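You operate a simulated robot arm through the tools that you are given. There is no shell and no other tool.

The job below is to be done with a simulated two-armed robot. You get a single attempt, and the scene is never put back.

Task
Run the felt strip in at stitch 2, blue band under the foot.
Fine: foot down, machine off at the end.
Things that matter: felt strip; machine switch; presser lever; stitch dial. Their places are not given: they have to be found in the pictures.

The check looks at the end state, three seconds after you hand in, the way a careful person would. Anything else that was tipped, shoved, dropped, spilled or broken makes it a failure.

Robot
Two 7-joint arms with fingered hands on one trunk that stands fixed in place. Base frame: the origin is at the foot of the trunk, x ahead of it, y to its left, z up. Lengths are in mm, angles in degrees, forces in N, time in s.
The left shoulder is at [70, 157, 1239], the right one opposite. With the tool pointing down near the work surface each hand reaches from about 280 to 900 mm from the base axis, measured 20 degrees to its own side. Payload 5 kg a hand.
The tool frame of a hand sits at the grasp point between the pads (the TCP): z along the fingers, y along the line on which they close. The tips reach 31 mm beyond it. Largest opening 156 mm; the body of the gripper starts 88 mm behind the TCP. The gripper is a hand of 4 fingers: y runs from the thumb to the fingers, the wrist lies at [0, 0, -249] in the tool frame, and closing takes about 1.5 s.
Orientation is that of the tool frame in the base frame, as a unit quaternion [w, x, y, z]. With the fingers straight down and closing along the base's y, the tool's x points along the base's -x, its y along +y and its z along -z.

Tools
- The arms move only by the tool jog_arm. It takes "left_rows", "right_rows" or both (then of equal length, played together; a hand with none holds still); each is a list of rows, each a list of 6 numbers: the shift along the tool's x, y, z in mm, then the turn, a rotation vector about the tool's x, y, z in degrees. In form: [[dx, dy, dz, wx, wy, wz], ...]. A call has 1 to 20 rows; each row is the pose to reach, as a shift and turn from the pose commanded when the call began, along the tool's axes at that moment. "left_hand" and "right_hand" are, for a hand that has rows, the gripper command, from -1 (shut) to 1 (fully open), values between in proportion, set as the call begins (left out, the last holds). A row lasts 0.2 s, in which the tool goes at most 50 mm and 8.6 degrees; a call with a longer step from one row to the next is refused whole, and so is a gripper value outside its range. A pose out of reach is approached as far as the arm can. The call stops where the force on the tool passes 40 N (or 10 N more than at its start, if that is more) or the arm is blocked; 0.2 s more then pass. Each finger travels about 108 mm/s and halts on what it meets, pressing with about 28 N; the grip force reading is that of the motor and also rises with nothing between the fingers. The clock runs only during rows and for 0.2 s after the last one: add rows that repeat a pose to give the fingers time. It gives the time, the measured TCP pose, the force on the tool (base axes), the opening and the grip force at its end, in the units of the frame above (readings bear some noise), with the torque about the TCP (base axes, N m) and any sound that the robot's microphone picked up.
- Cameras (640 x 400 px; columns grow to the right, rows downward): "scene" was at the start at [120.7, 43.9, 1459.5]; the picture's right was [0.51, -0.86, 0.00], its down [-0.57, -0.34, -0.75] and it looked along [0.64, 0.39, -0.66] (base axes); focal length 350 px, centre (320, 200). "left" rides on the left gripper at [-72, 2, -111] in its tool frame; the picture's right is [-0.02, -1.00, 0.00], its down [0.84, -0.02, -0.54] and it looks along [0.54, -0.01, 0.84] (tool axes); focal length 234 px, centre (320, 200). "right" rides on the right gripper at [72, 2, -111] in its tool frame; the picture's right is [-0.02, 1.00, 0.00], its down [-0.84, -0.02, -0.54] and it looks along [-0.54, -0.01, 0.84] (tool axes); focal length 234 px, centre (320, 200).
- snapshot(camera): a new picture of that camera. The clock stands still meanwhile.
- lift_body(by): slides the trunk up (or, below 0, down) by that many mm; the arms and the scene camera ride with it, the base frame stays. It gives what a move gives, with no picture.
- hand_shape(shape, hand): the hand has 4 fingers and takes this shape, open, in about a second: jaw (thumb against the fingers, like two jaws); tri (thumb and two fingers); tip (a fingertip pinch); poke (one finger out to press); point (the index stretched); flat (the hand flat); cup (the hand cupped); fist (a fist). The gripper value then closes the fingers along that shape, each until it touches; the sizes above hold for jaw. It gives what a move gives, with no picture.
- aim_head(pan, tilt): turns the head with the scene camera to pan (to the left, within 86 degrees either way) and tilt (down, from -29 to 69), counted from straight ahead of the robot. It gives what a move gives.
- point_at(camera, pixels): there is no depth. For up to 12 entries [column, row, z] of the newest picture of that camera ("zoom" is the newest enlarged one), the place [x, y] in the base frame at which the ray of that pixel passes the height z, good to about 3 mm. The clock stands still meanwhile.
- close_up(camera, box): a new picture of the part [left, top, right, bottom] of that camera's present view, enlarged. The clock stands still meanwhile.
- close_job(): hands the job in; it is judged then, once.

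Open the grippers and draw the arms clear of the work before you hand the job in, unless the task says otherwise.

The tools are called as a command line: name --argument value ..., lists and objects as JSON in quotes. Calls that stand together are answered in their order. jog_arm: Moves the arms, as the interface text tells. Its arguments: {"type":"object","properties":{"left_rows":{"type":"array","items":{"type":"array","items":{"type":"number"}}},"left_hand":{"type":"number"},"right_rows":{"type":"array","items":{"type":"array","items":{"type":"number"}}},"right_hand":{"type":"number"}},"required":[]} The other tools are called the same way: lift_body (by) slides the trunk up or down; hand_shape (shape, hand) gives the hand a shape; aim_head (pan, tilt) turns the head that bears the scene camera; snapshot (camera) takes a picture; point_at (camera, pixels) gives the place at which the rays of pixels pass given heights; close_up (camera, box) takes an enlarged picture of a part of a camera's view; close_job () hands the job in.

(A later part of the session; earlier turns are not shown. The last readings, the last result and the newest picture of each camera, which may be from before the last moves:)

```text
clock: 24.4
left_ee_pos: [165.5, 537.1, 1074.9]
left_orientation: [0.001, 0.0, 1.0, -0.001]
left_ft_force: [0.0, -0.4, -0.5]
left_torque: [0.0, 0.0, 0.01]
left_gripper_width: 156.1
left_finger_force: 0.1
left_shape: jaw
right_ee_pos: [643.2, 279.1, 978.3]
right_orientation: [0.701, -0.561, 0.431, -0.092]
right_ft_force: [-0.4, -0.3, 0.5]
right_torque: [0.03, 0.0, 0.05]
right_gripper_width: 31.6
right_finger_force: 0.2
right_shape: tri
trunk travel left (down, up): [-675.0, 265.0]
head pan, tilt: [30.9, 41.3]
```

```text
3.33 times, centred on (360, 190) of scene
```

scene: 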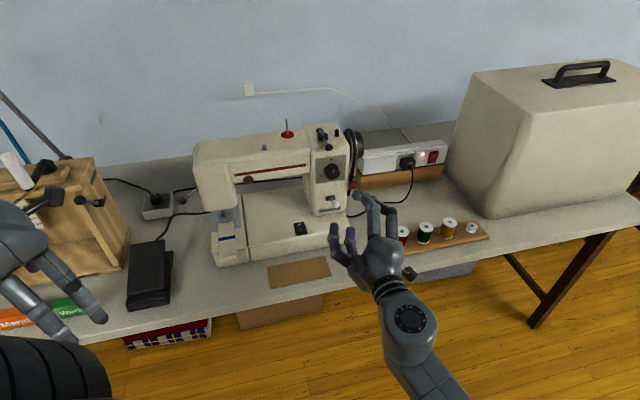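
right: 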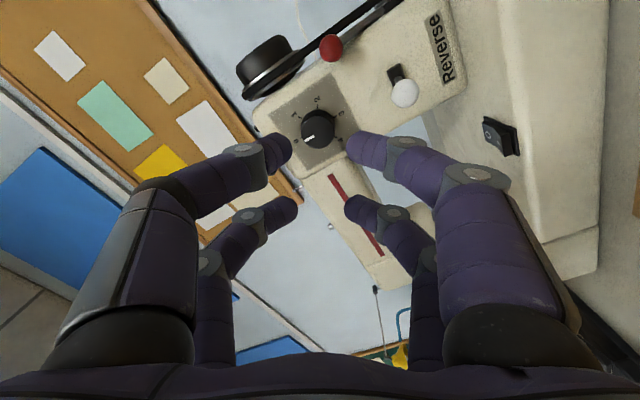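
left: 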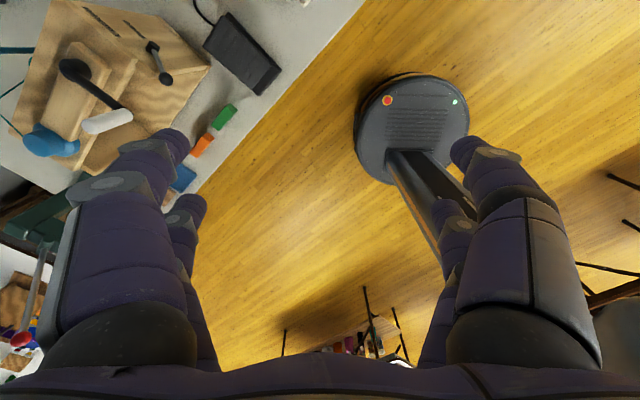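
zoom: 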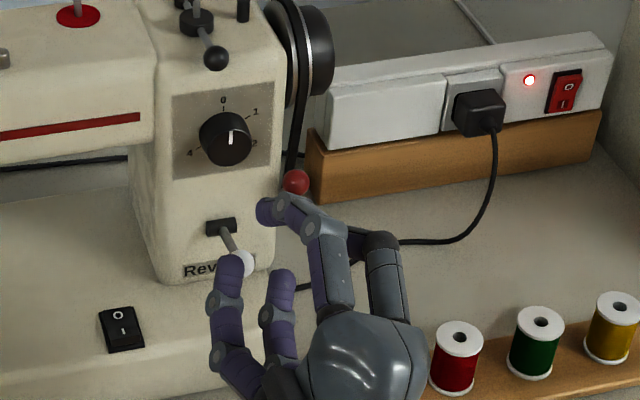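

"tri" looks the same two-against-two here. I'll try the "tip" shape and partly close it.

hand_shape --shape "tip" --hand "right"

snapshot --camera "right"

jog_arm --right_rows '[[0, 0, 0, 0, 0, 0], [0, 0, 0, 0, 0, 0], [0, 0, 0, 0, 0, 0], [0, 0, 0, 0, 0, 0], [0, 0, 0, 0, 0, 0]]' --right_hand -0.6

snapshot --camera "right"

close_up --camera "scene" --box '[280, 130, 440, 250]'

```text
clock: 25.4
left_ee_pos: [165.4, 537.7, 1073.8]
left_orientation: [0.003, 0.001, 1.0, -0.001]
left_ft_force: [0.6, 0.0, -0.2]
left_torque: [-0.02, 0.01, 0.01]
left_gripper_width: 155.9
left_finger_force: 0.1
left_shape: jaw
right_ee_pos: [642.6, 278.3, 980.0]
right_orientation: [0.701, -0.56, 0.431, -0.092]
right_ft_force: [-0.3, 0.6, -0.1]
right_torque: [0.0, 0.0, -0.02]
right_gripper_width: 156.0
right_finger_force: 0.0
right_shape: tip
trunk travel left (down, up): [-675.0, 265.0]
head pan, tilt: [30.9, 41.3]
```

```text
taken
```

right: 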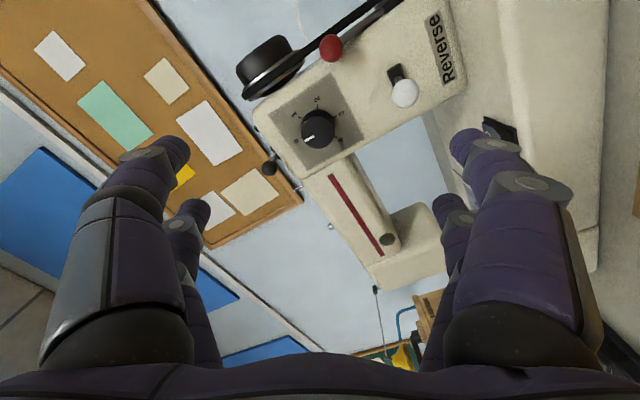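

```text
clock: 26.6
left_ee_pos: [166.3, 538.6, 1074.0]
left_orientation: [0.001, 0.0, 1.0, -0.001]
left_ft_force: [0.5, 0.7, 0.2]
left_torque: [0.01, 0.01, -0.04]
left_gripper_width: 156.1
left_finger_force: 0.0
left_shape: jaw
right_ee_pos: [643.5, 278.4, 978.9]
right_orientation: [0.701, -0.561, 0.431, -0.092]
right_ft_force: [-0.2, -0.9, 0.1]
right_torque: [0.04, 0.0, 0.0]
right_gripper_width: 31.7
right_finger_force: 0.0
right_shape: tip
trunk travel left (down, up): [-675.0, 265.0]
head pan, tilt: [30.9, 41.3]
```

```text
taken
```

right: 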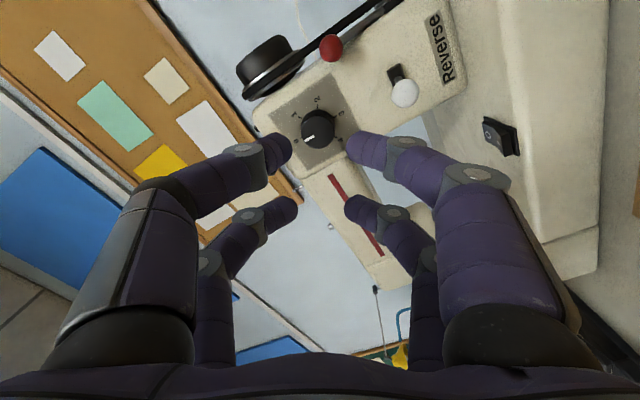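

```text
3.33 times, centred on (360, 190) of scene
```

zoom: 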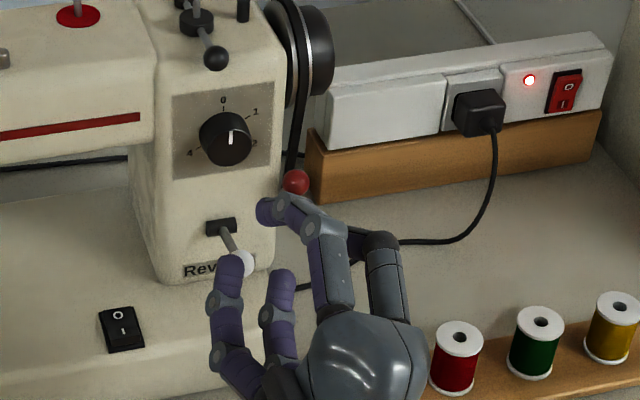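

All grip shapes pinch with two finger pairs at about tool x = ±24 mm, so I'll use just the camera-side pair on the knob. I'll shift the hand −24 mm in tool x, set a 46 mm opening, and advance to just short of the knob.

jog_arm --right_rows '[[-12, 0, 0, 0, 0, 0], [-24, 0, 20, 0, 0, 0], [-24, 0, 45, 0, 0, 0], [-24, 0, 70, 0, 0, 0], [-24, 0, 70, 0, 0, 0]]' --right_hand -0.41

close_up --camera "right" --box '[220, 60, 420, 240]'

close_up --camera "scene" --box '[290, 130, 390, 220]'

```text
clock: 27.8
left_ee_pos: [165.8, 537.4, 1075.1]
left_orientation: [0.002, 0.0, 1.0, 0.0]
left_ft_force: [-0.5, 0.3, -0.9]
left_torque: [0.01, -0.05, 0.0]
left_gripper_width: 156.0
left_finger_force: 0.1
left_shape: jaw
right_ee_pos: [678.5, 344.3, 992.9]
right_orientation: [0.701, -0.561, 0.431, -0.092]
right_ft_force: [-0.2, -0.4, -0.1]
right_torque: [-0.01, 0.02, -0.01]
right_gripper_width: 45.7
right_finger_force: 0.0
right_shape: tip
trunk travel left (down, up): [-675.0, 265.0]
head pan, tilt: [30.9, 41.3]
```

```text
2.22 times, centred on (320, 150) of right
```

zoom: 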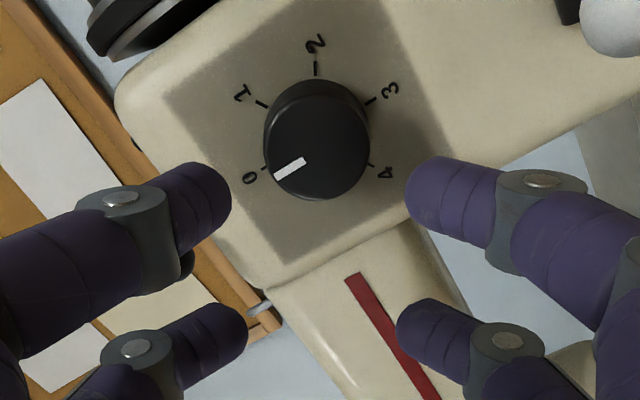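

```text
4.44 times, centred on (340, 175) of scene
```

zoom: 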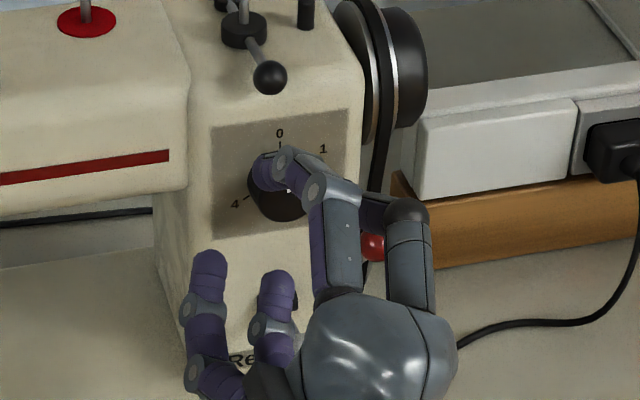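

The knob centre is at tool (22,0), right on the camera-side finger pair. I'll advance 47 mm and then close the fingers.

jog_arm --right_rows '[[0, 0, 15, 0, 0, 0], [0, 0, 30, 0, 0, 0], [0, 0, 47, 0, 0, 0], [0, 0, 47, 0, 0, 0]]'

jog_arm --right_rows '[[0, 0, 0, 0, 0, 0], [0, 0, 0, 0, 0, 0], [0, 0, 0, 0, 0, 0], [0, 0, 0, 0, 0, 0]]' --right_hand -1

close_up --camera "right" --box '[220, 60, 420, 240]'

close_up --camera "scene" --box '[290, 130, 390, 220]'

```text
clock: 28.8
left_ee_pos: [166.4, 537.7, 1075.5]
left_orientation: [0.001, 0.0, 1.0, 0.0]
left_ft_force: [0.0, -0.6, -0.7]
left_torque: [0.02, -0.02, 0.01]
left_gripper_width: 155.8
left_finger_force: 0.0
left_shape: jaw
right_ee_pos: [711.3, 376.2, 992.9]
right_orientation: [0.701, -0.561, 0.43, -0.092]
right_ft_force: [0.5, -1.1, -0.7]
right_torque: [0.02, 0.01, 0.02]
right_gripper_width: 45.8
right_finger_force: 0.0
right_shape: tip
trunk travel left (down, up): [-675.0, 265.0]
head pan, tilt: [30.9, 41.3]
```

```text
clock: 29.8
left_ee_pos: [165.7, 538.4, 1073.2]
left_orientation: [0.002, 0.0, 1.0, -0.001]
left_ft_force: [-0.4, 0.4, 0.4]
left_torque: [0.0, -0.02, 0.04]
left_gripper_width: 156.0
left_finger_force: 0.0
left_shape: jaw
right_ee_pos: [711.6, 377.1, 992.8]
right_orientation: [0.701, -0.561, 0.43, -0.093]
right_ft_force: [1.2, 1.5, 0.5]
right_torque: [0.07, -0.05, 0.02]
right_gripper_width: 16.2
right_finger_force: 27.3
right_shape: tip
trunk travel left (down, up): [-675.0, 265.0]
head pan, tilt: [30.9, 41.3]
```

```text
2.22 times, centred on (320, 150) of right
```

zoom: 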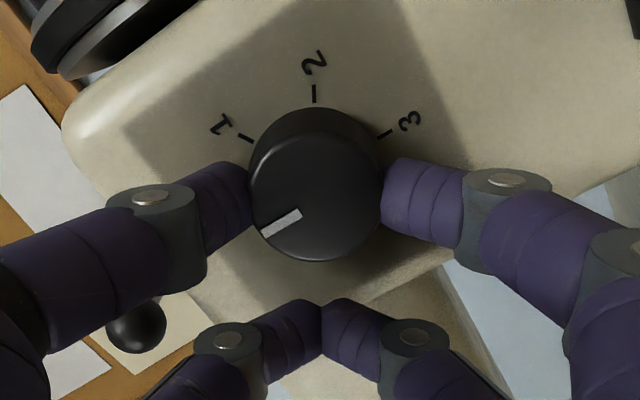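

```text
4.44 times, centred on (340, 175) of scene
```

zoom: 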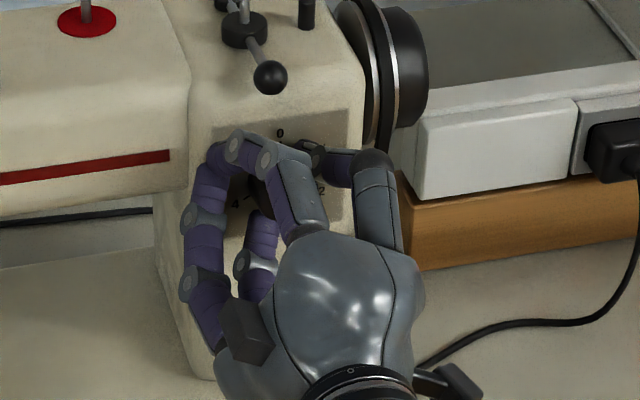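

The pair now grips the knob (27 N). I'll turn +32° as a first test, rotating around the knob axis (offset 22.3 mm in tool x).

jog_arm --right_rows '[[0.22, -3.1, 0, 0, 0, 8], [0.86, -6.15, 0, 0, 0, 16], [1.93, -9.07, 0, 0, 0, 24], [3.39, -11.82, 0, 0, 0, 32], [3.39, -11.82, 0, 0, 0, 32]]'

close_up --camera "right" --box '[220, 60, 420, 240]'

```text
clock: 30.9
left_ee_pos: [165.7, 537.5, 1074.7]
left_orientation: [0.002, 0.0, 1.0, -0.001]
left_ft_force: [-0.4, -0.3, 0.4]
left_torque: [0.01, 0.0, 0.0]
left_gripper_width: 155.8
left_finger_force: 0.0
left_shape: jaw
right_ee_pos: [717.5, 370.4, 1002.1]
right_orientation: [0.7, -0.42, 0.568, 0.105]
right_ft_force: [7.0, 3.7, 5.8]
right_torque: [0.11, -0.28, -0.04]
right_gripper_width: 15.9
right_finger_force: 28.2
right_shape: tip
trunk travel left (down, up): [-675.0, 265.0]
head pan, tilt: [30.9, 41.3]
```

```text
2.22 times, centred on (320, 150) of right
```

zoom: 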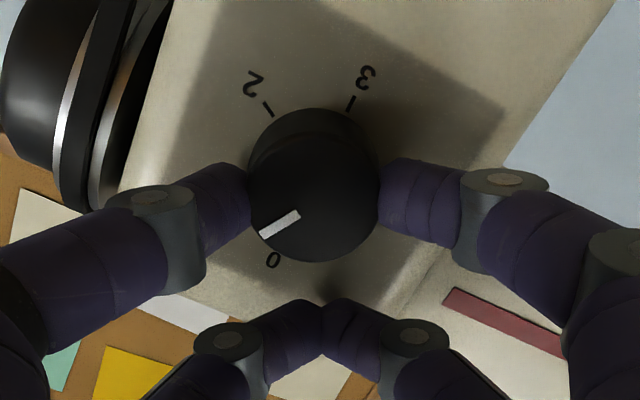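

The mark turned together with the hand. I'll continue another 48°, still around the knob axis.

jog_arm --right_rows '[[0.22, -3.1, 0, 0, 0, 8], [0.86, -6.15, 0, 0, 0, 16], [1.93, -9.07, 0, 0, 0, 24], [3.39, -11.82, 0, 0, 0, 32], [5.22, -14.33, 0, 0, 0, 40], [7.38, -16.57, 0, 0, 0, 48], [7.38, -16.57, 0, 0, 0, 48]]'

close_up --camera "right" --box '[220, 60, 420, 240]'

```text
clock: 32.5
left_ee_pos: [165.5, 537.5, 1073.8]
left_orientation: [0.002, 0.0, 1.0, -0.001]
left_ft_force: [0.1, 0.3, -0.5]
left_torque: [-0.03, -0.03, 0.02]
left_gripper_width: 155.8
left_finger_force: 0.1
left_shape: jaw
right_ee_pos: [731.8, 357.6, 1002.0]
right_orientation: [0.596, -0.153, 0.69, 0.381]
right_ft_force: [8.6, 4.8, 15.5]
right_torque: [0.38, -0.36, -0.11]
right_gripper_width: 15.9
right_finger_force: 28.1
right_shape: tip
trunk travel left (down, up): [-675.0, 265.0]
head pan, tilt: [30.9, 41.3]
```

```text
2.22 times, centred on (320, 150) of right
```

zoom: 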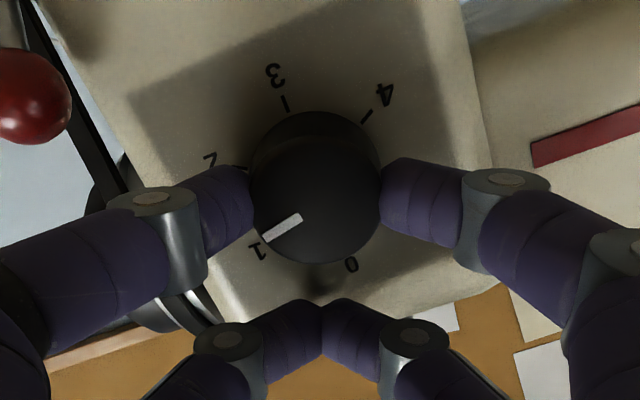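

Mark has passed 1 (at about 80°); the hand is pressing slightly down on the knob (15 N), so I'll add a small upward correction while turning the remaining 40°.

jog_arm --right_rows '[[-0.2, -2.9, 0, 0, 0, 8], [0, -5.8, 0, 0, 0, 16], [0.5, -8.55, 0, 0, 0, 24], [1.5, -11.1, 0, 0, 0, 32], [3.3, -13.6, 0, 0, 0, 40], [3.3, -13.6, 0, 0, 0, 40]]'

close_up --camera "right" --box '[220, 60, 420, 240]'

close_up --camera "scene" --box '[290, 130, 390, 220]'

```text
clock: 34.0
left_ee_pos: [167.1, 537.1, 1074.7]
left_orientation: [0.002, 0.0, 1.0, -0.001]
left_ft_force: [0.2, -0.4, -0.2]
left_torque: [-0.02, 0.02, 0.01]
left_gripper_width: 156.1
left_finger_force: 0.1
left_shape: jaw
right_ee_pos: [738.4, 349.3, 993.5]
right_orientation: [0.43, 0.092, 0.701, 0.561]
right_ft_force: [9.2, 0.8, 6.8]
right_torque: [0.24, -0.1, -0.26]
right_gripper_width: 15.2
right_finger_force: 27.5
right_shape: tip
trunk travel left (down, up): [-675.0, 265.0]
head pan, tilt: [30.9, 41.3]
```

```text
2.22 times, centred on (320, 150) of right
```

zoom: 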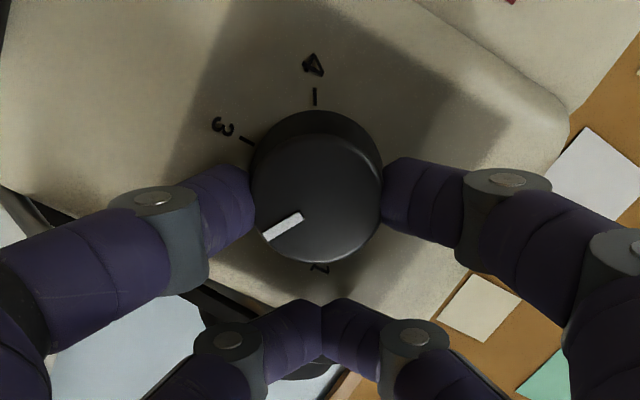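

```text
4.44 times, centred on (340, 175) of scene
```

zoom: 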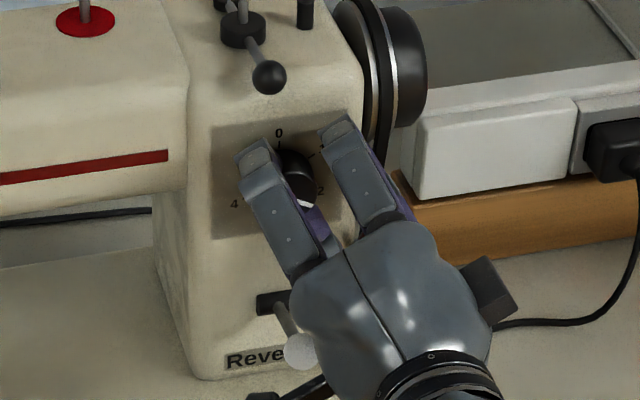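

The hand has turned 120° and the mark kept its place relative to the hand (labels shifted by exactly two positions), so it should point at 2. I'll release and back away to verify.

jog_arm --right_rows '[[0, 0, 0, 0, 0, 0], [0, 0, 0, 0, 0, 0], [0, 0, 0, 0, 0, 0], [0, 0, -20, 0, 0, 0], [0, 0, -50, 0, 0, 0], [0, 0, -80, 0, 0, 0], [0, 0, -110, 0, 0, 0], [0, 0, -110, 0, 0, 0]]' --right_hand -0.4

close_up --camera "right" --box '[260, 60, 380, 160]'

close_up --camera "scene" --box '[290, 130, 390, 220]'

```text
clock: 35.8
left_ee_pos: [166.8, 537.9, 1075.2]
left_orientation: [0.002, 0.0, 1.0, -0.001]
left_ft_force: [0.7, 0.1, -0.1]
left_torque: [-0.03, 0.0, 0.03]
left_gripper_width: 155.7
left_finger_force: 0.1
left_shape: jaw
right_ee_pos: [662.9, 271.7, 992.7]
right_orientation: [0.43, 0.093, 0.702, 0.561]
right_ft_force: [0.5, 0.4, 0.0]
right_torque: [0.05, -0.01, -0.03]
right_gripper_width: 46.3
right_finger_force: 0.0
right_shape: tip
trunk travel left (down, up): [-675.0, 265.0]
head pan, tilt: [30.9, 41.3]
```

```text
4.00 times, centred on (320, 110) of right
```

zoom: 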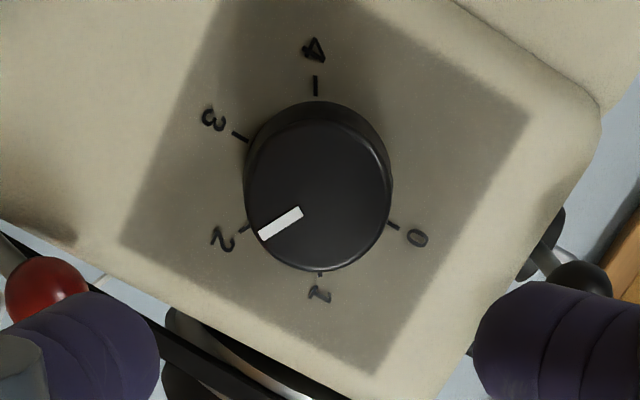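

```text
4.44 times, centred on (340, 175) of scene
```

zoom: 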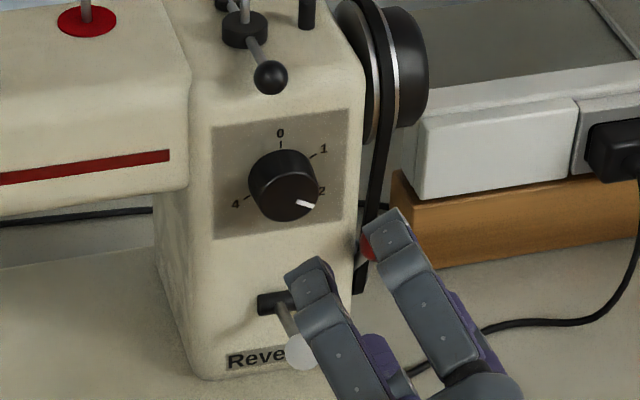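

The dial now clearly points to 2. Next I need to know whether the foot is up or down, so I'll bring the right hand (level, low) in front of the free arm to look at the foot edge-on with its camera.

jog_arm --right_rows '[[0, 0, -30, 0, 0, 0], [0, 0, -61, 0, 0, 0], [38.6, 9.6, -61, 0, 0, -7.5], [77.2, 19.3, -61, 0, 0, -15], [115.8, 28.9, -61, 0, 0, -22.5], [154.4, 38.5, -61, 0, 0, -30], [193, 48.2, -61, 0, 0, -37.5], [231.7, 57.8, -61, 0, 0, -45], [270.3, 67.5, -61, 0, 0, -52.5], [308.9, 77.1, -61, 0, 0, -60], [308.9, 77.1, -61, 0, 0, -60]]'

snapshot --camera "right"

snapshot --camera "scene"

```text
clock: 38.4
left_ee_pos: [166.8, 537.7, 1074.6]
left_orientation: [0.003, 0.001, 1.0, -0.001]
left_ft_force: [-0.3, 0.3, 0.0]
left_torque: [0.01, 0.04, 0.01]
left_gripper_width: 156.1
left_finger_force: 0.1
left_shape: jaw
right_ee_pos: [411.3, 420.6, 879.9]
right_orientation: [0.651, -0.284, 0.658, 0.25]
right_ft_force: [0.3, -0.1, -0.2]
right_torque: [0.04, 0.01, -0.01]
right_gripper_width: 46.4
right_finger_force: 0.1
right_shape: tip
trunk travel left (down, up): [-675.0, 265.0]
head pan, tilt: [30.9, 41.3]
stopped in row 11 (right hand): the arm was blocked; the commanded pose is now the measured one
```

```text
taken
```

right: 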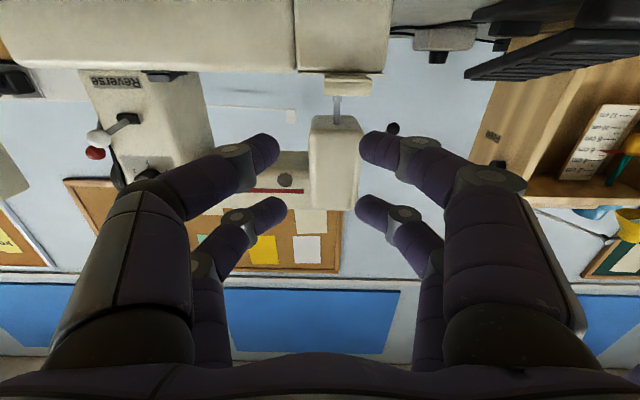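

```text
taken
```

scene: 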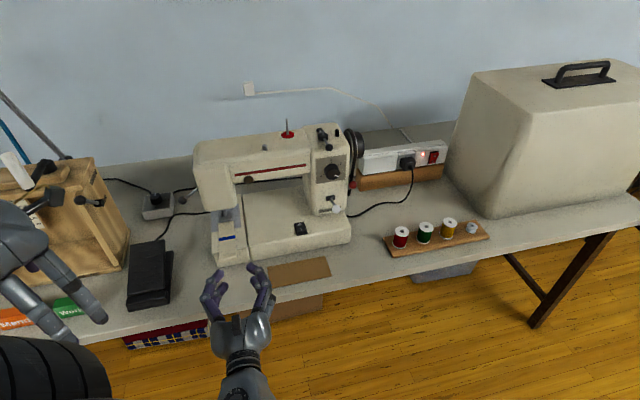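

The arm stopped a little short (no contact force), but the right camera now sees the needle area from below bed level, at about (340,90) upside down. I'll zoom in.

close_up --camera "right" --box '[300, 60, 380, 140]'

close_up --camera "right" --box '[280, 20, 440, 160]'

```text
5.00 times, centred on (340, 100) of right
```

zoom: 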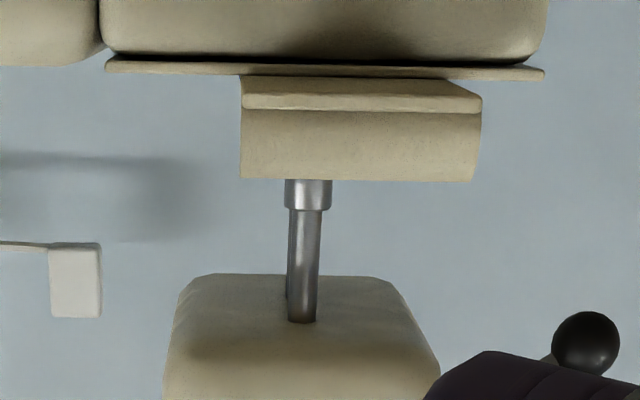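

```text
2.86 times, centred on (360, 90) of right
```

zoom: 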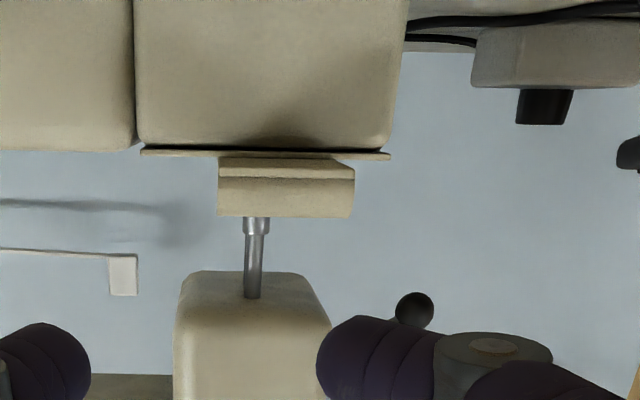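

The view shows the strip's near end as an upright cream tab standing above the bed, hiding the foot. I'll zoom on the strip's near end and the lever with the scene camera to understand the shapes.

close_up --camera "scene" --box '[214, 222, 254, 268]'

close_up --camera "right" --box '[320, 70, 370, 110]'

```text
8.70 times, centred on (234, 245) of scene
```

zoom: 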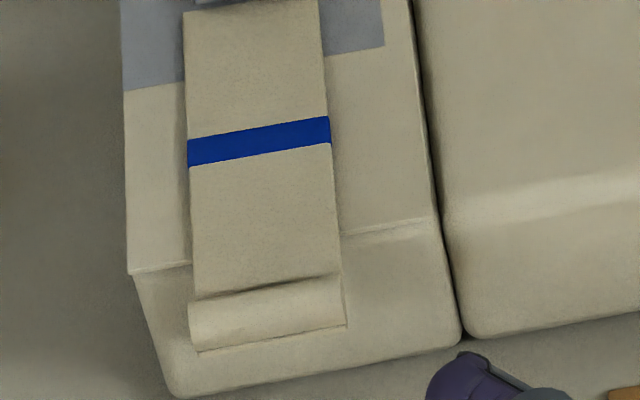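

```text
10.00 times, centred on (345, 90) of right
```

zoom: 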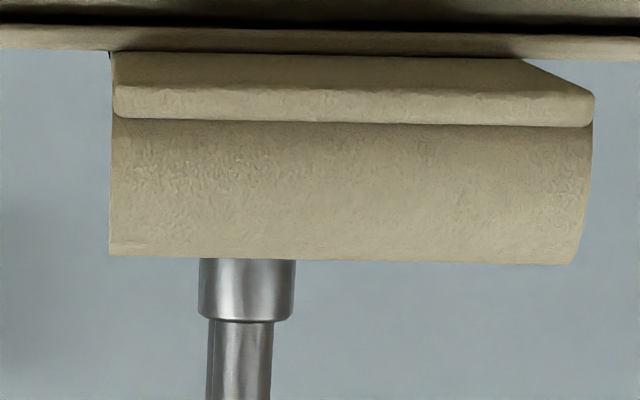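

The strip's near end is a raised rolled lip about 15–20 mm tall. I'll raise the right hand ~80 mm so its camera looks over that lip at the foot.

jog_arm --right_rows '[[-20, 0, 0, 0, 0, 0], [-40, 0, 0, 0, 0, 0], [-60, 0, 0, 0, 0, 0], [-80, 0, 0, 0, 0, 0], [-80, 0, 0, 0, 0, 0]]'

snapshot --camera "right"

close_up --camera "right" --box '[310, 20, 380, 80]'

```text
clock: 39.5
left_ee_pos: [165.7, 537.2, 1075.0]
left_orientation: [0.002, 0.0, 1.0, -0.001]
left_ft_force: [-0.3, 0.3, -0.5]
left_torque: [-0.03, -0.03, -0.01]
left_gripper_width: 155.8
left_finger_force: 0.0
left_shape: jaw
right_ee_pos: [412.3, 420.2, 957.6]
right_orientation: [0.651, -0.286, 0.658, 0.247]
right_ft_force: [0.4, -0.3, 0.0]
right_torque: [0.0, 0.02, 0.01]
right_gripper_width: 46.4
right_finger_force: 0.0
right_shape: tip
trunk travel left (down, up): [-675.0, 265.0]
head pan, tilt: [30.9, 41.3]
```

```text
taken
```

right: 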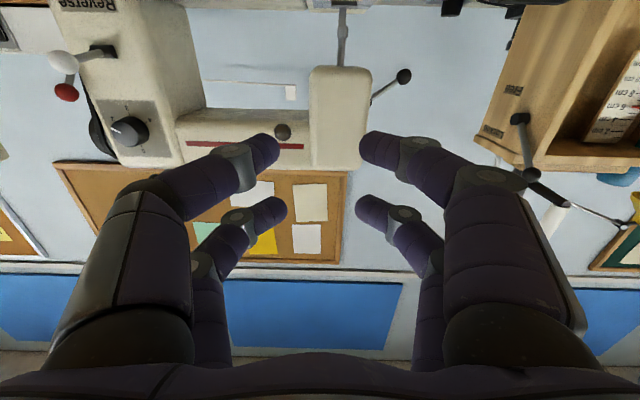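

```text
6.67 times, centred on (345, 50) of right
```

zoom: 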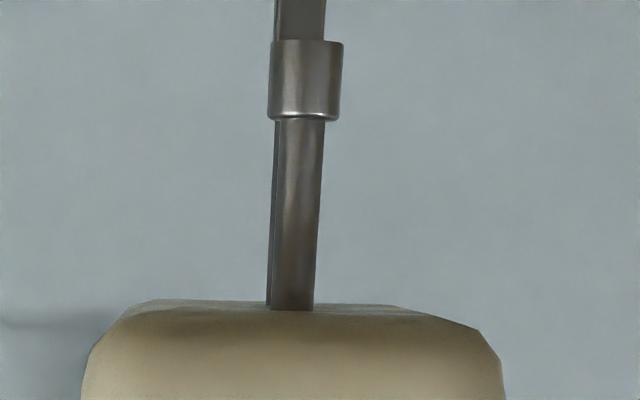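

The foot is at the top edge of the upside-down view. I'll tilt the hand 16° down (about tool y) to bring it into frame.

jog_arm --right_rows '[[0, 0, 0, 0, 8, 0], [0, 0, 0, 0, 16, 0], [0, 0, 0, 0, 16, 0]]'

snapshot --camera "right"

close_up --camera "right" --box '[310, 40, 390, 110]'

```text
clock: 40.5
left_ee_pos: [167.1, 537.2, 1075.2]
left_orientation: [0.003, 0.0, 1.0, -0.001]
left_ft_force: [-0.3, -0.1, 0.7]
left_torque: [-0.02, -0.01, 0.0]
left_gripper_width: 155.8
left_finger_force: 0.1
left_shape: jaw
right_ee_pos: [416.7, 382.0, 893.6]
right_orientation: [0.54, -0.346, 0.749, 0.164]
right_ft_force: [0.4, 1.0, -0.5]
right_torque: [0.03, -0.01, 0.0]
right_gripper_width: 46.6
right_finger_force: 0.0
right_shape: tip
trunk travel left (down, up): [-675.0, 265.0]
head pan, tilt: [30.9, 41.3]
stopped in row 3 (right hand): the arm was blocked; the commanded pose is now the measured one
```

```text
taken
```

right: 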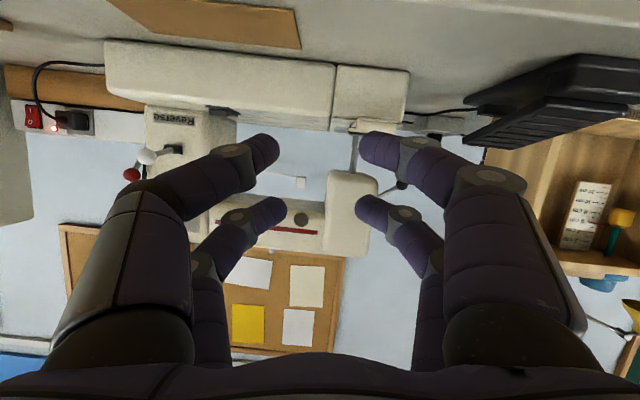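

```text
5.71 times, centred on (350, 75) of right
```

zoom: 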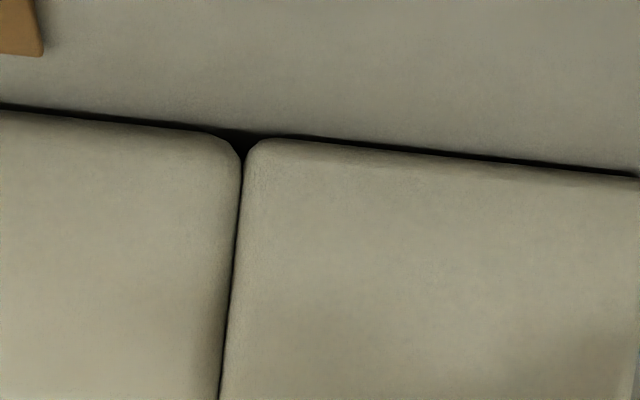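

The right arm is cramped in that spot (blocked by its own limits). I'll move it back to the right and up, out of the way, and then look at the foot by lowering the trunk so the scene camera sees it at a flatter angle.

jog_arm --right_rows '[[-3.9, -34.8, -20.9, 0, 0, 0], [-7.7, -69.5, -41.8, 0, 0, 0], [-11.6, -104.3, -62.7, 0, 0, 0], [-15.4, -139, -83.6, 0, 0, 0], [-19.3, -173.8, -104.5, 0, 0, 0], [-23.1, -208.5, -125.4, 0, 0, 0], [-27, -243.3, -146.3, 0, 0, 0], [-30.8, -278, -167.2, 0, 0, 0], [-34.7, -312.8, -188.1, 0, 0, 0], [-38.5, -347.5, -209, 0, 0, 0], [-38.5, -347.5, -209, 0, 0, 0]]'

snapshot --camera "scene"

```text
clock: 43.0
left_ee_pos: [165.8, 538.0, 1076.7]
left_orientation: [0.002, -0.001, 1.0, -0.001]
left_ft_force: [0.6, -0.5, -0.1]
left_torque: [-0.03, 0.0, 0.0]
left_gripper_width: 156.0
left_finger_force: 0.1
left_shape: jaw
right_ee_pos: [521.6, 22.0, 1049.1]
right_orientation: [0.54, -0.346, 0.749, 0.165]
right_ft_force: [0.6, -0.1, -0.1]
right_torque: [-0.01, 0.0, -0.01]
right_gripper_width: 46.5
right_finger_force: 0.0
right_shape: tip
trunk travel left (down, up): [-675.0, 265.0]
head pan, tilt: [30.9, 41.3]
```

```text
taken
```

scene: 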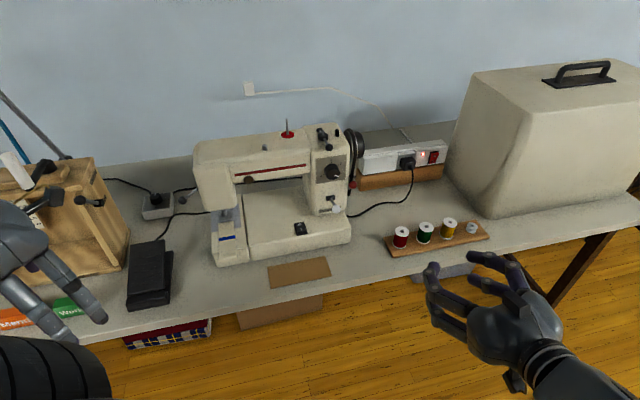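

Both hands are clear of the table edge line (x+y≈875). I'll lower the trunk by 300 mm and tilt the head up for a flatter view of the foot.

lift_body --by -300

aim_head --pan 45 --tilt 24

snapshot --camera "scene"

```text
clock: 46.0
left_ee_pos: [165.3, 537.9, 774.9]
left_orientation: [0.002, 0.0, 1.0, -0.001]
left_ft_force: [1.3, 0.3, 0.5]
left_torque: [0.01, 0.0, 0.01]
left_gripper_width: 156.2
left_finger_force: 0.0
left_shape: jaw
right_ee_pos: [520.7, 22.5, 749.3]
right_orientation: [0.541, -0.346, 0.749, 0.165]
right_ft_force: [0.2, -0.2, 0.8]
right_torque: [-0.02, -0.02, 0.0]
right_gripper_width: 46.6
right_finger_force: 0.0
right_shape: tip
trunk travel left (down, up): [-375.0, 565.0]
head pan, tilt: [30.9, 41.3]
```

```text
clock: 46.8
left_ee_pos: [166.9, 537.3, 773.6]
left_orientation: [0.002, 0.0, 1.0, -0.001]
left_ft_force: [0.0, -0.2, -0.5]
left_torque: [0.01, 0.0, -0.03]
left_gripper_width: 155.9
left_finger_force: 0.1
left_shape: jaw
right_ee_pos: [521.0, 20.9, 748.3]
right_orientation: [0.541, -0.345, 0.749, 0.165]
right_ft_force: [-0.2, 0.3, 0.3]
right_torque: [0.03, 0.04, 0.0]
right_gripper_width: 46.5
right_finger_force: 0.2
right_shape: tip
trunk travel left (down, up): [-375.0, 565.0]
head pan, tilt: [45.0, 24.0]
```

```text
taken
```

scene: 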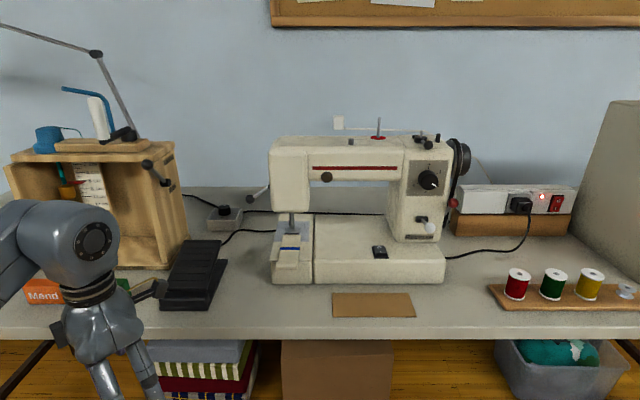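

A clean frontal view now. I'll zoom into the needle/foot area at (292,230) and the lever at (258,193).

close_up --camera "scene" --box '[265, 205, 321, 245]'

close_up --camera "scene" --box '[235, 175, 325, 290]'

close_up --camera "scene" --box '[350, 225, 410, 270]'

```text
10.00 times, centred on (293, 225) of scene
```

zoom: 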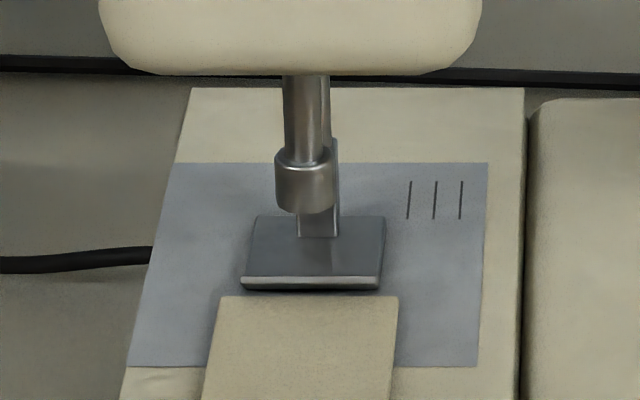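

```text
3.48 times, centred on (280, 232) of scene
```

zoom: 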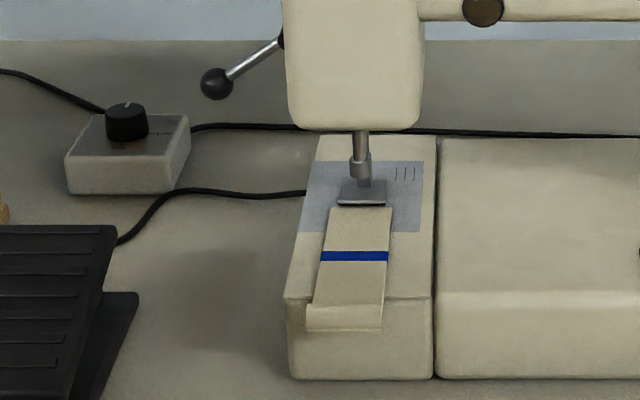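

```text
8.89 times, centred on (380, 248) of scene
```

zoom: 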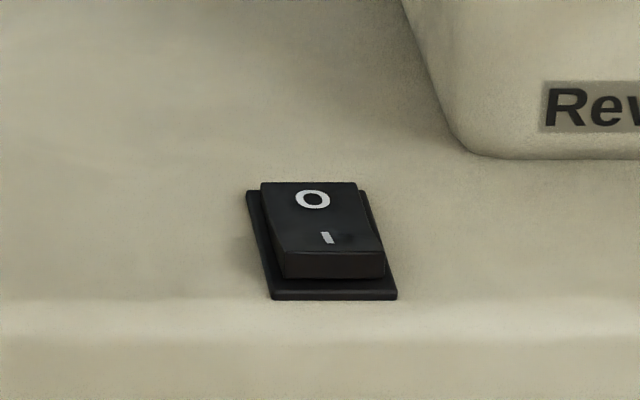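

I'll re-zoom on the foot and query rays for the foot's front-left bottom corner (243,290) and felt's far-left corner (220,297) to fix their heights against earlier views.

close_up --camera "scene" --box '[275, 215, 311, 239]'

point_at --camera "scene" --pixels '[[285.3, 234, 827], [285.3, 234, 833], [283, 234.7, 827], [283, 234.7, 833], [290, 250, 830], [258, 193, 910]]'

```text
16.00 times, centred on (293, 227) of scene
```

zoom: 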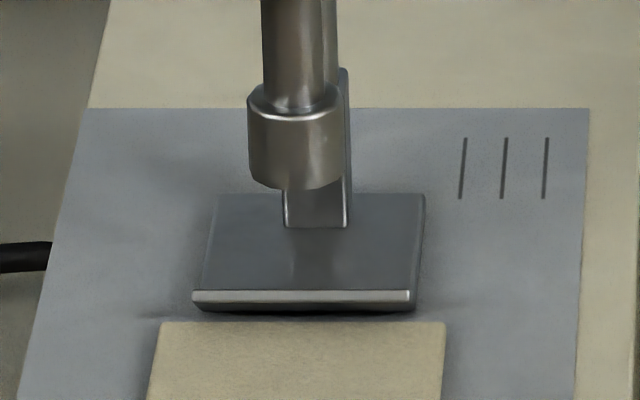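

```text
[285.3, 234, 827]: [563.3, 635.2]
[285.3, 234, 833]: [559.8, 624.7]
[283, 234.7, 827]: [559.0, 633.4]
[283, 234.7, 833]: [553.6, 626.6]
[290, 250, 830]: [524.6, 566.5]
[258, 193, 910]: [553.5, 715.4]
```

The foot looks very close to the plate here, so it may already be down. I'll query better pixels for the lever ball (250.4,198.7), its root, and the strip's features.

point_at --camera "scene" --pixels '[[250.4, 198.7, 905], [250.4, 198.7, 915], [267.5, 187.0, 930], [267.5, 187.0, 940], [294, 247.5, 830], [283.2, 234.6, 830], [300.8, 234.6, 830], [291.5, 228, 830], [278, 259.5, 840], [299, 258.5, 840]]'

close_up --camera "scene" --box '[240, 175, 290, 210]'

close_up --camera "scene" --box '[270, 235, 320, 285]'

```text
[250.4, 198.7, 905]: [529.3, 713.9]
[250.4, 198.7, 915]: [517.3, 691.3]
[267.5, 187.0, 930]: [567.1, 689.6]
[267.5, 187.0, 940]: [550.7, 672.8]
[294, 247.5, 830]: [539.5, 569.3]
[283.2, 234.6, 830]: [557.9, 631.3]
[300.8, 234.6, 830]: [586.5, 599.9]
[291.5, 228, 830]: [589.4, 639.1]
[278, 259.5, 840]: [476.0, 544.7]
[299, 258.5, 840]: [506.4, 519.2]
```

```text
11.43 times, centred on (265, 192) of scene
```

zoom: 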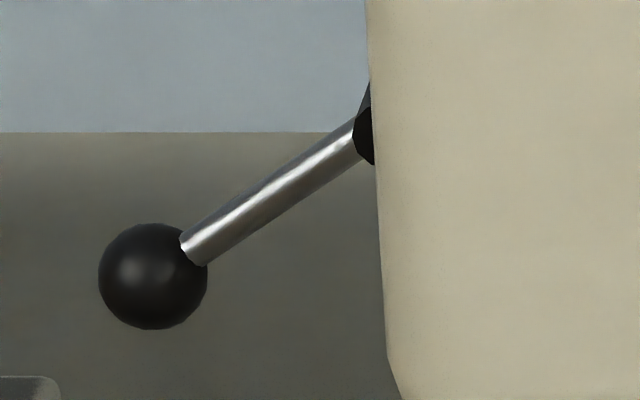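

```text
8.00 times, centred on (295, 260) of scene
```

zoom: 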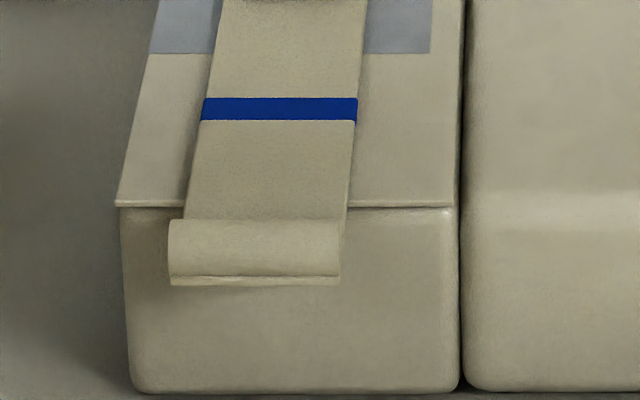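

To measure the foot height accurately, I'll put the head back to the original angles (known camera model) at this lower height and zoom in on the foot again.

aim_head --pan 30.9 --tilt 41.3

snapshot --camera "scene"

close_up --camera "scene" --box '[165, 75, 213, 105]'

```text
clock: 47.5
left_ee_pos: [166.2, 537.4, 775.3]
left_orientation: [0.002, -0.001, 1.0, -0.001]
left_ft_force: [-0.1, 0.1, 0.0]
left_torque: [0.02, 0.0, 0.0]
left_gripper_width: 156.0
left_finger_force: 0.0
left_shape: jaw
right_ee_pos: [521.6, 23.2, 749.1]
right_orientation: [0.54, -0.346, 0.749, 0.165]
right_ft_force: [0.5, -0.3, -0.3]
right_torque: [0.03, -0.02, 0.02]
right_gripper_width: 46.5
right_finger_force: 0.1
right_shape: tip
trunk travel left (down, up): [-375.0, 565.0]
head pan, tilt: [30.9, 41.3]
```

```text
taken
```

scene: 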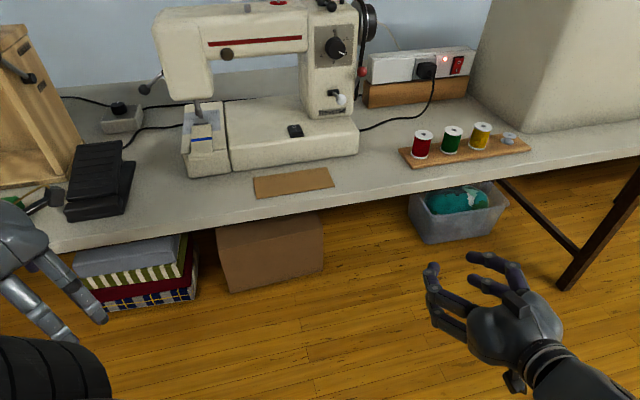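

```text
13.33 times, centred on (189, 90) of scene
```

zoom: 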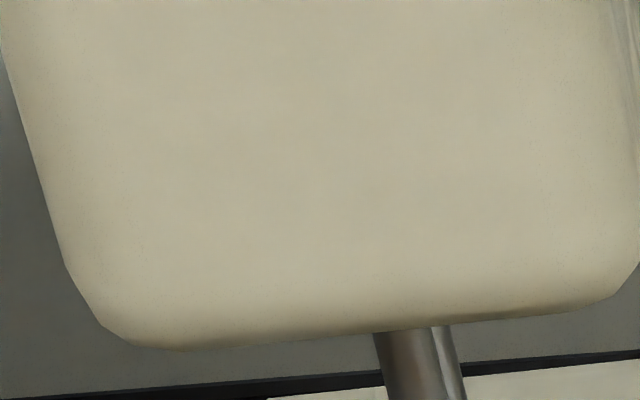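

The foot is lower, near (200,125). Zooming there.

close_up --camera "scene" --box '[176, 105, 224, 135]'

close_up --camera "scene" --box '[184, 112, 214, 132]'

```text
13.33 times, centred on (200, 120) of scene
```

zoom: 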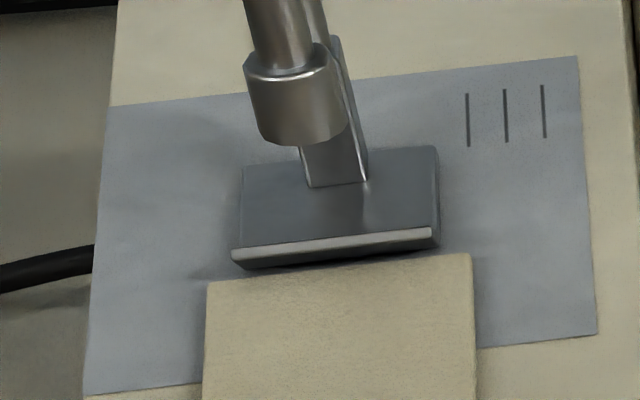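

```text
16.00 times, centred on (199, 122) of scene
```

zoom: 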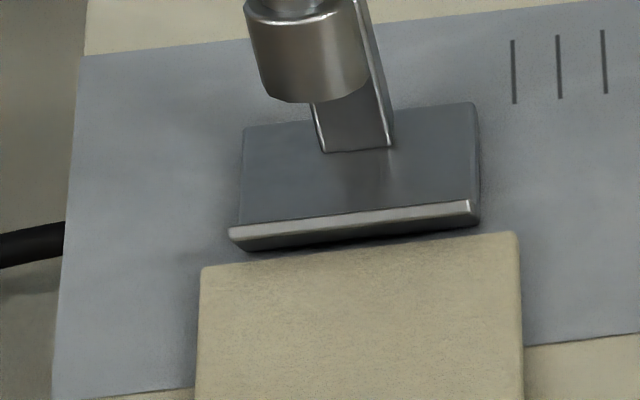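

Estimates: plate z≈824, felt top ≈826–827, foot lip underside ≈830. I'll zoom even closer to see the gap under the foot's sole.

close_up --camera "scene" --box '[190, 114, 212, 130]'

close_up --camera "scene" --box '[200, 114, 212, 126]'

close_up --camera "scene" --box '[188, 114, 200, 130]'

```text
16.00 times, centred on (201, 122) of scene
```

zoom: 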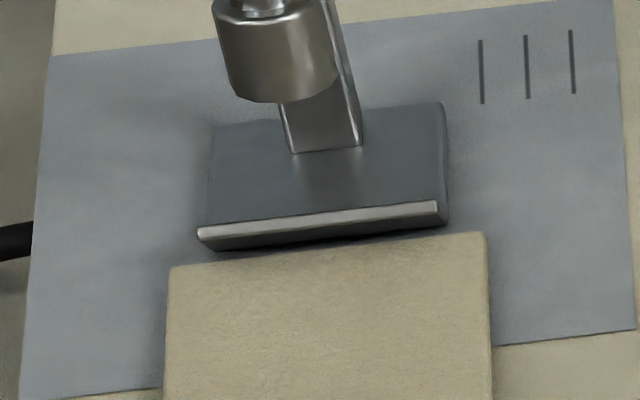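

```text
16.00 times, centred on (206, 120) of scene
```

zoom: 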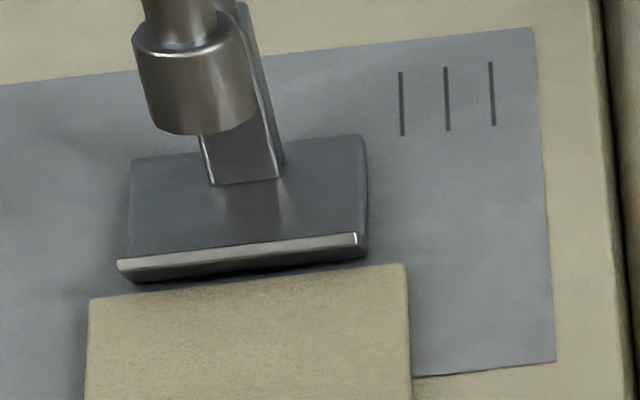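

```text
16.00 times, centred on (194, 122) of scene
```

zoom: 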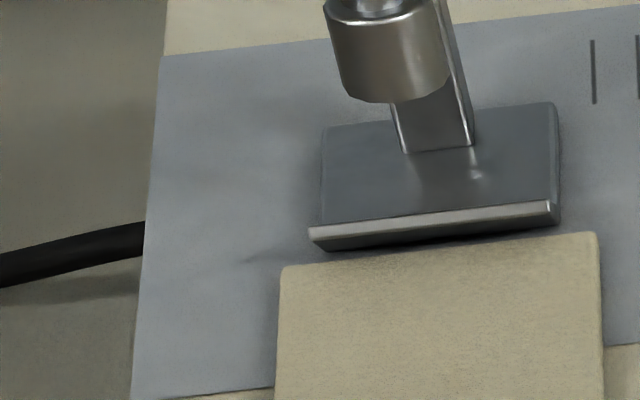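

Relative measurements put the foot toe only 1–3 mm above the felt top, so the state is ambiguous; testing the lever will tell. I'll raise the trunk by 150 mm and then bring the left hand, fingers shut (forming two prongs ±24 mm apart vertically), to a level pose in front of and left of the head.

lift_body --by 150

jog_arm --left_rows '[[-22.4, 6.2, 1.2, -2.93, -7.08, -2.93], [-44.8, 12.3, 2.5, -5.87, -14.15, -5.87], [-67.2, 18.5, 3.7, -8.8, -21.2, -8.8], [-89.7, 24.7, 5, -11.7, -28.3, -11.7], [-112, 30.8, 6.2, -14.7, -35.4, -14.7], [-134.5, 37, 7.5, -17.6, -42.5, -17.6], [-157, 43.2, 8.7, -20.5, -49.5, -20.5], [-179.3, 49.3, 10, -23.5, -56.6, -23.5], [-201.7, 55.5, 11.2, -26.4, -63.7, -26.4], [-224.2, 61.7, 12.5, -29.3, -70.8, -29.3], [-246.6, 67.8, 13.7, -32.3, -77.8, -32.3], [-269, 74, 15, -35.2, -84.9, -35.2], [-269, 74, 15, -35.2, -84.9, -35.2]]' --left_hand -1

snapshot --camera "scene"

snapshot --camera "left"

```text
clock: 49.3
left_ee_pos: [166.2, 537.1, 923.6]
left_orientation: [0.002, 0.0, 1.0, -0.001]
left_ft_force: [-0.6, -0.3, -0.7]
left_torque: [0.01, -0.02, -0.01]
left_gripper_width: 155.9
left_finger_force: 0.1
left_shape: jaw
right_ee_pos: [520.0, 22.3, 898.6]
right_orientation: [0.541, -0.345, 0.749, 0.164]
right_ft_force: [0.1, 1.4, 0.1]
right_torque: [0.03, 0.0, 0.03]
right_gripper_width: 46.5
right_finger_force: 0.1
right_shape: tip
trunk travel left (down, up): [-525.0, 415.0]
head pan, tilt: [30.9, 41.3]
```

```text
clock: 52.1
left_ee_pos: [430.6, 620.8, 908.8]
left_orientation: [0.655, -0.271, 0.652, 0.267]
left_ft_force: [0.0, 0.4, -0.3]
left_torque: [0.02, -0.04, -0.04]
left_gripper_width: 0.2
left_finger_force: 28.3
left_shape: jaw
left hand out of reach, approached as far as the arm can: row 7, 8
right_ee_pos: [517.4, 31.0, 901.5]
right_orientation: [0.541, -0.349, 0.749, 0.159]
right_ft_force: [-0.6, 0.0, 0.5]
right_torque: [-0.02, -0.03, 0.0]
right_gripper_width: 46.7
right_finger_force: 0.1
right_shape: tip
trunk travel left (down, up): [-525.0, 415.0]
head pan, tilt: [30.9, 41.3]
```

```text
taken
```

scene: 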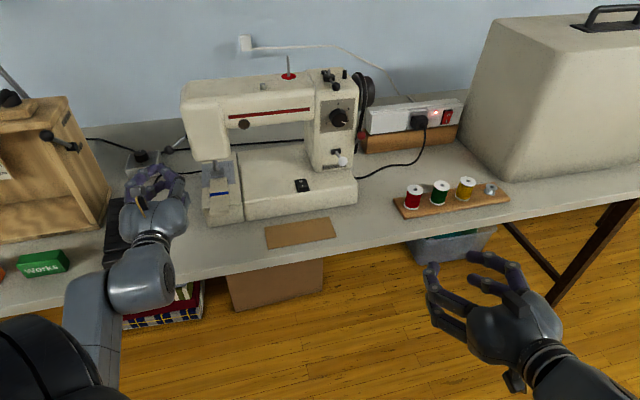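

```text
taken
```

left: 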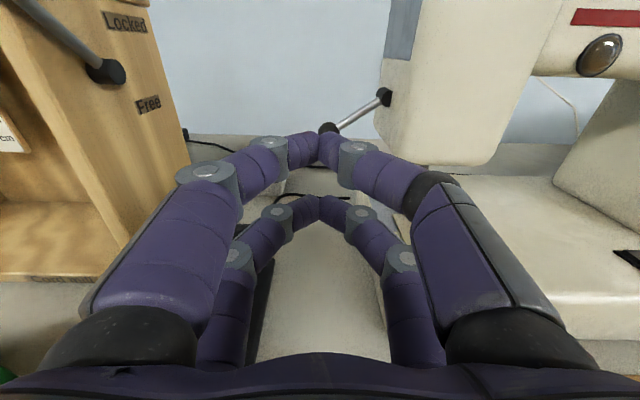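

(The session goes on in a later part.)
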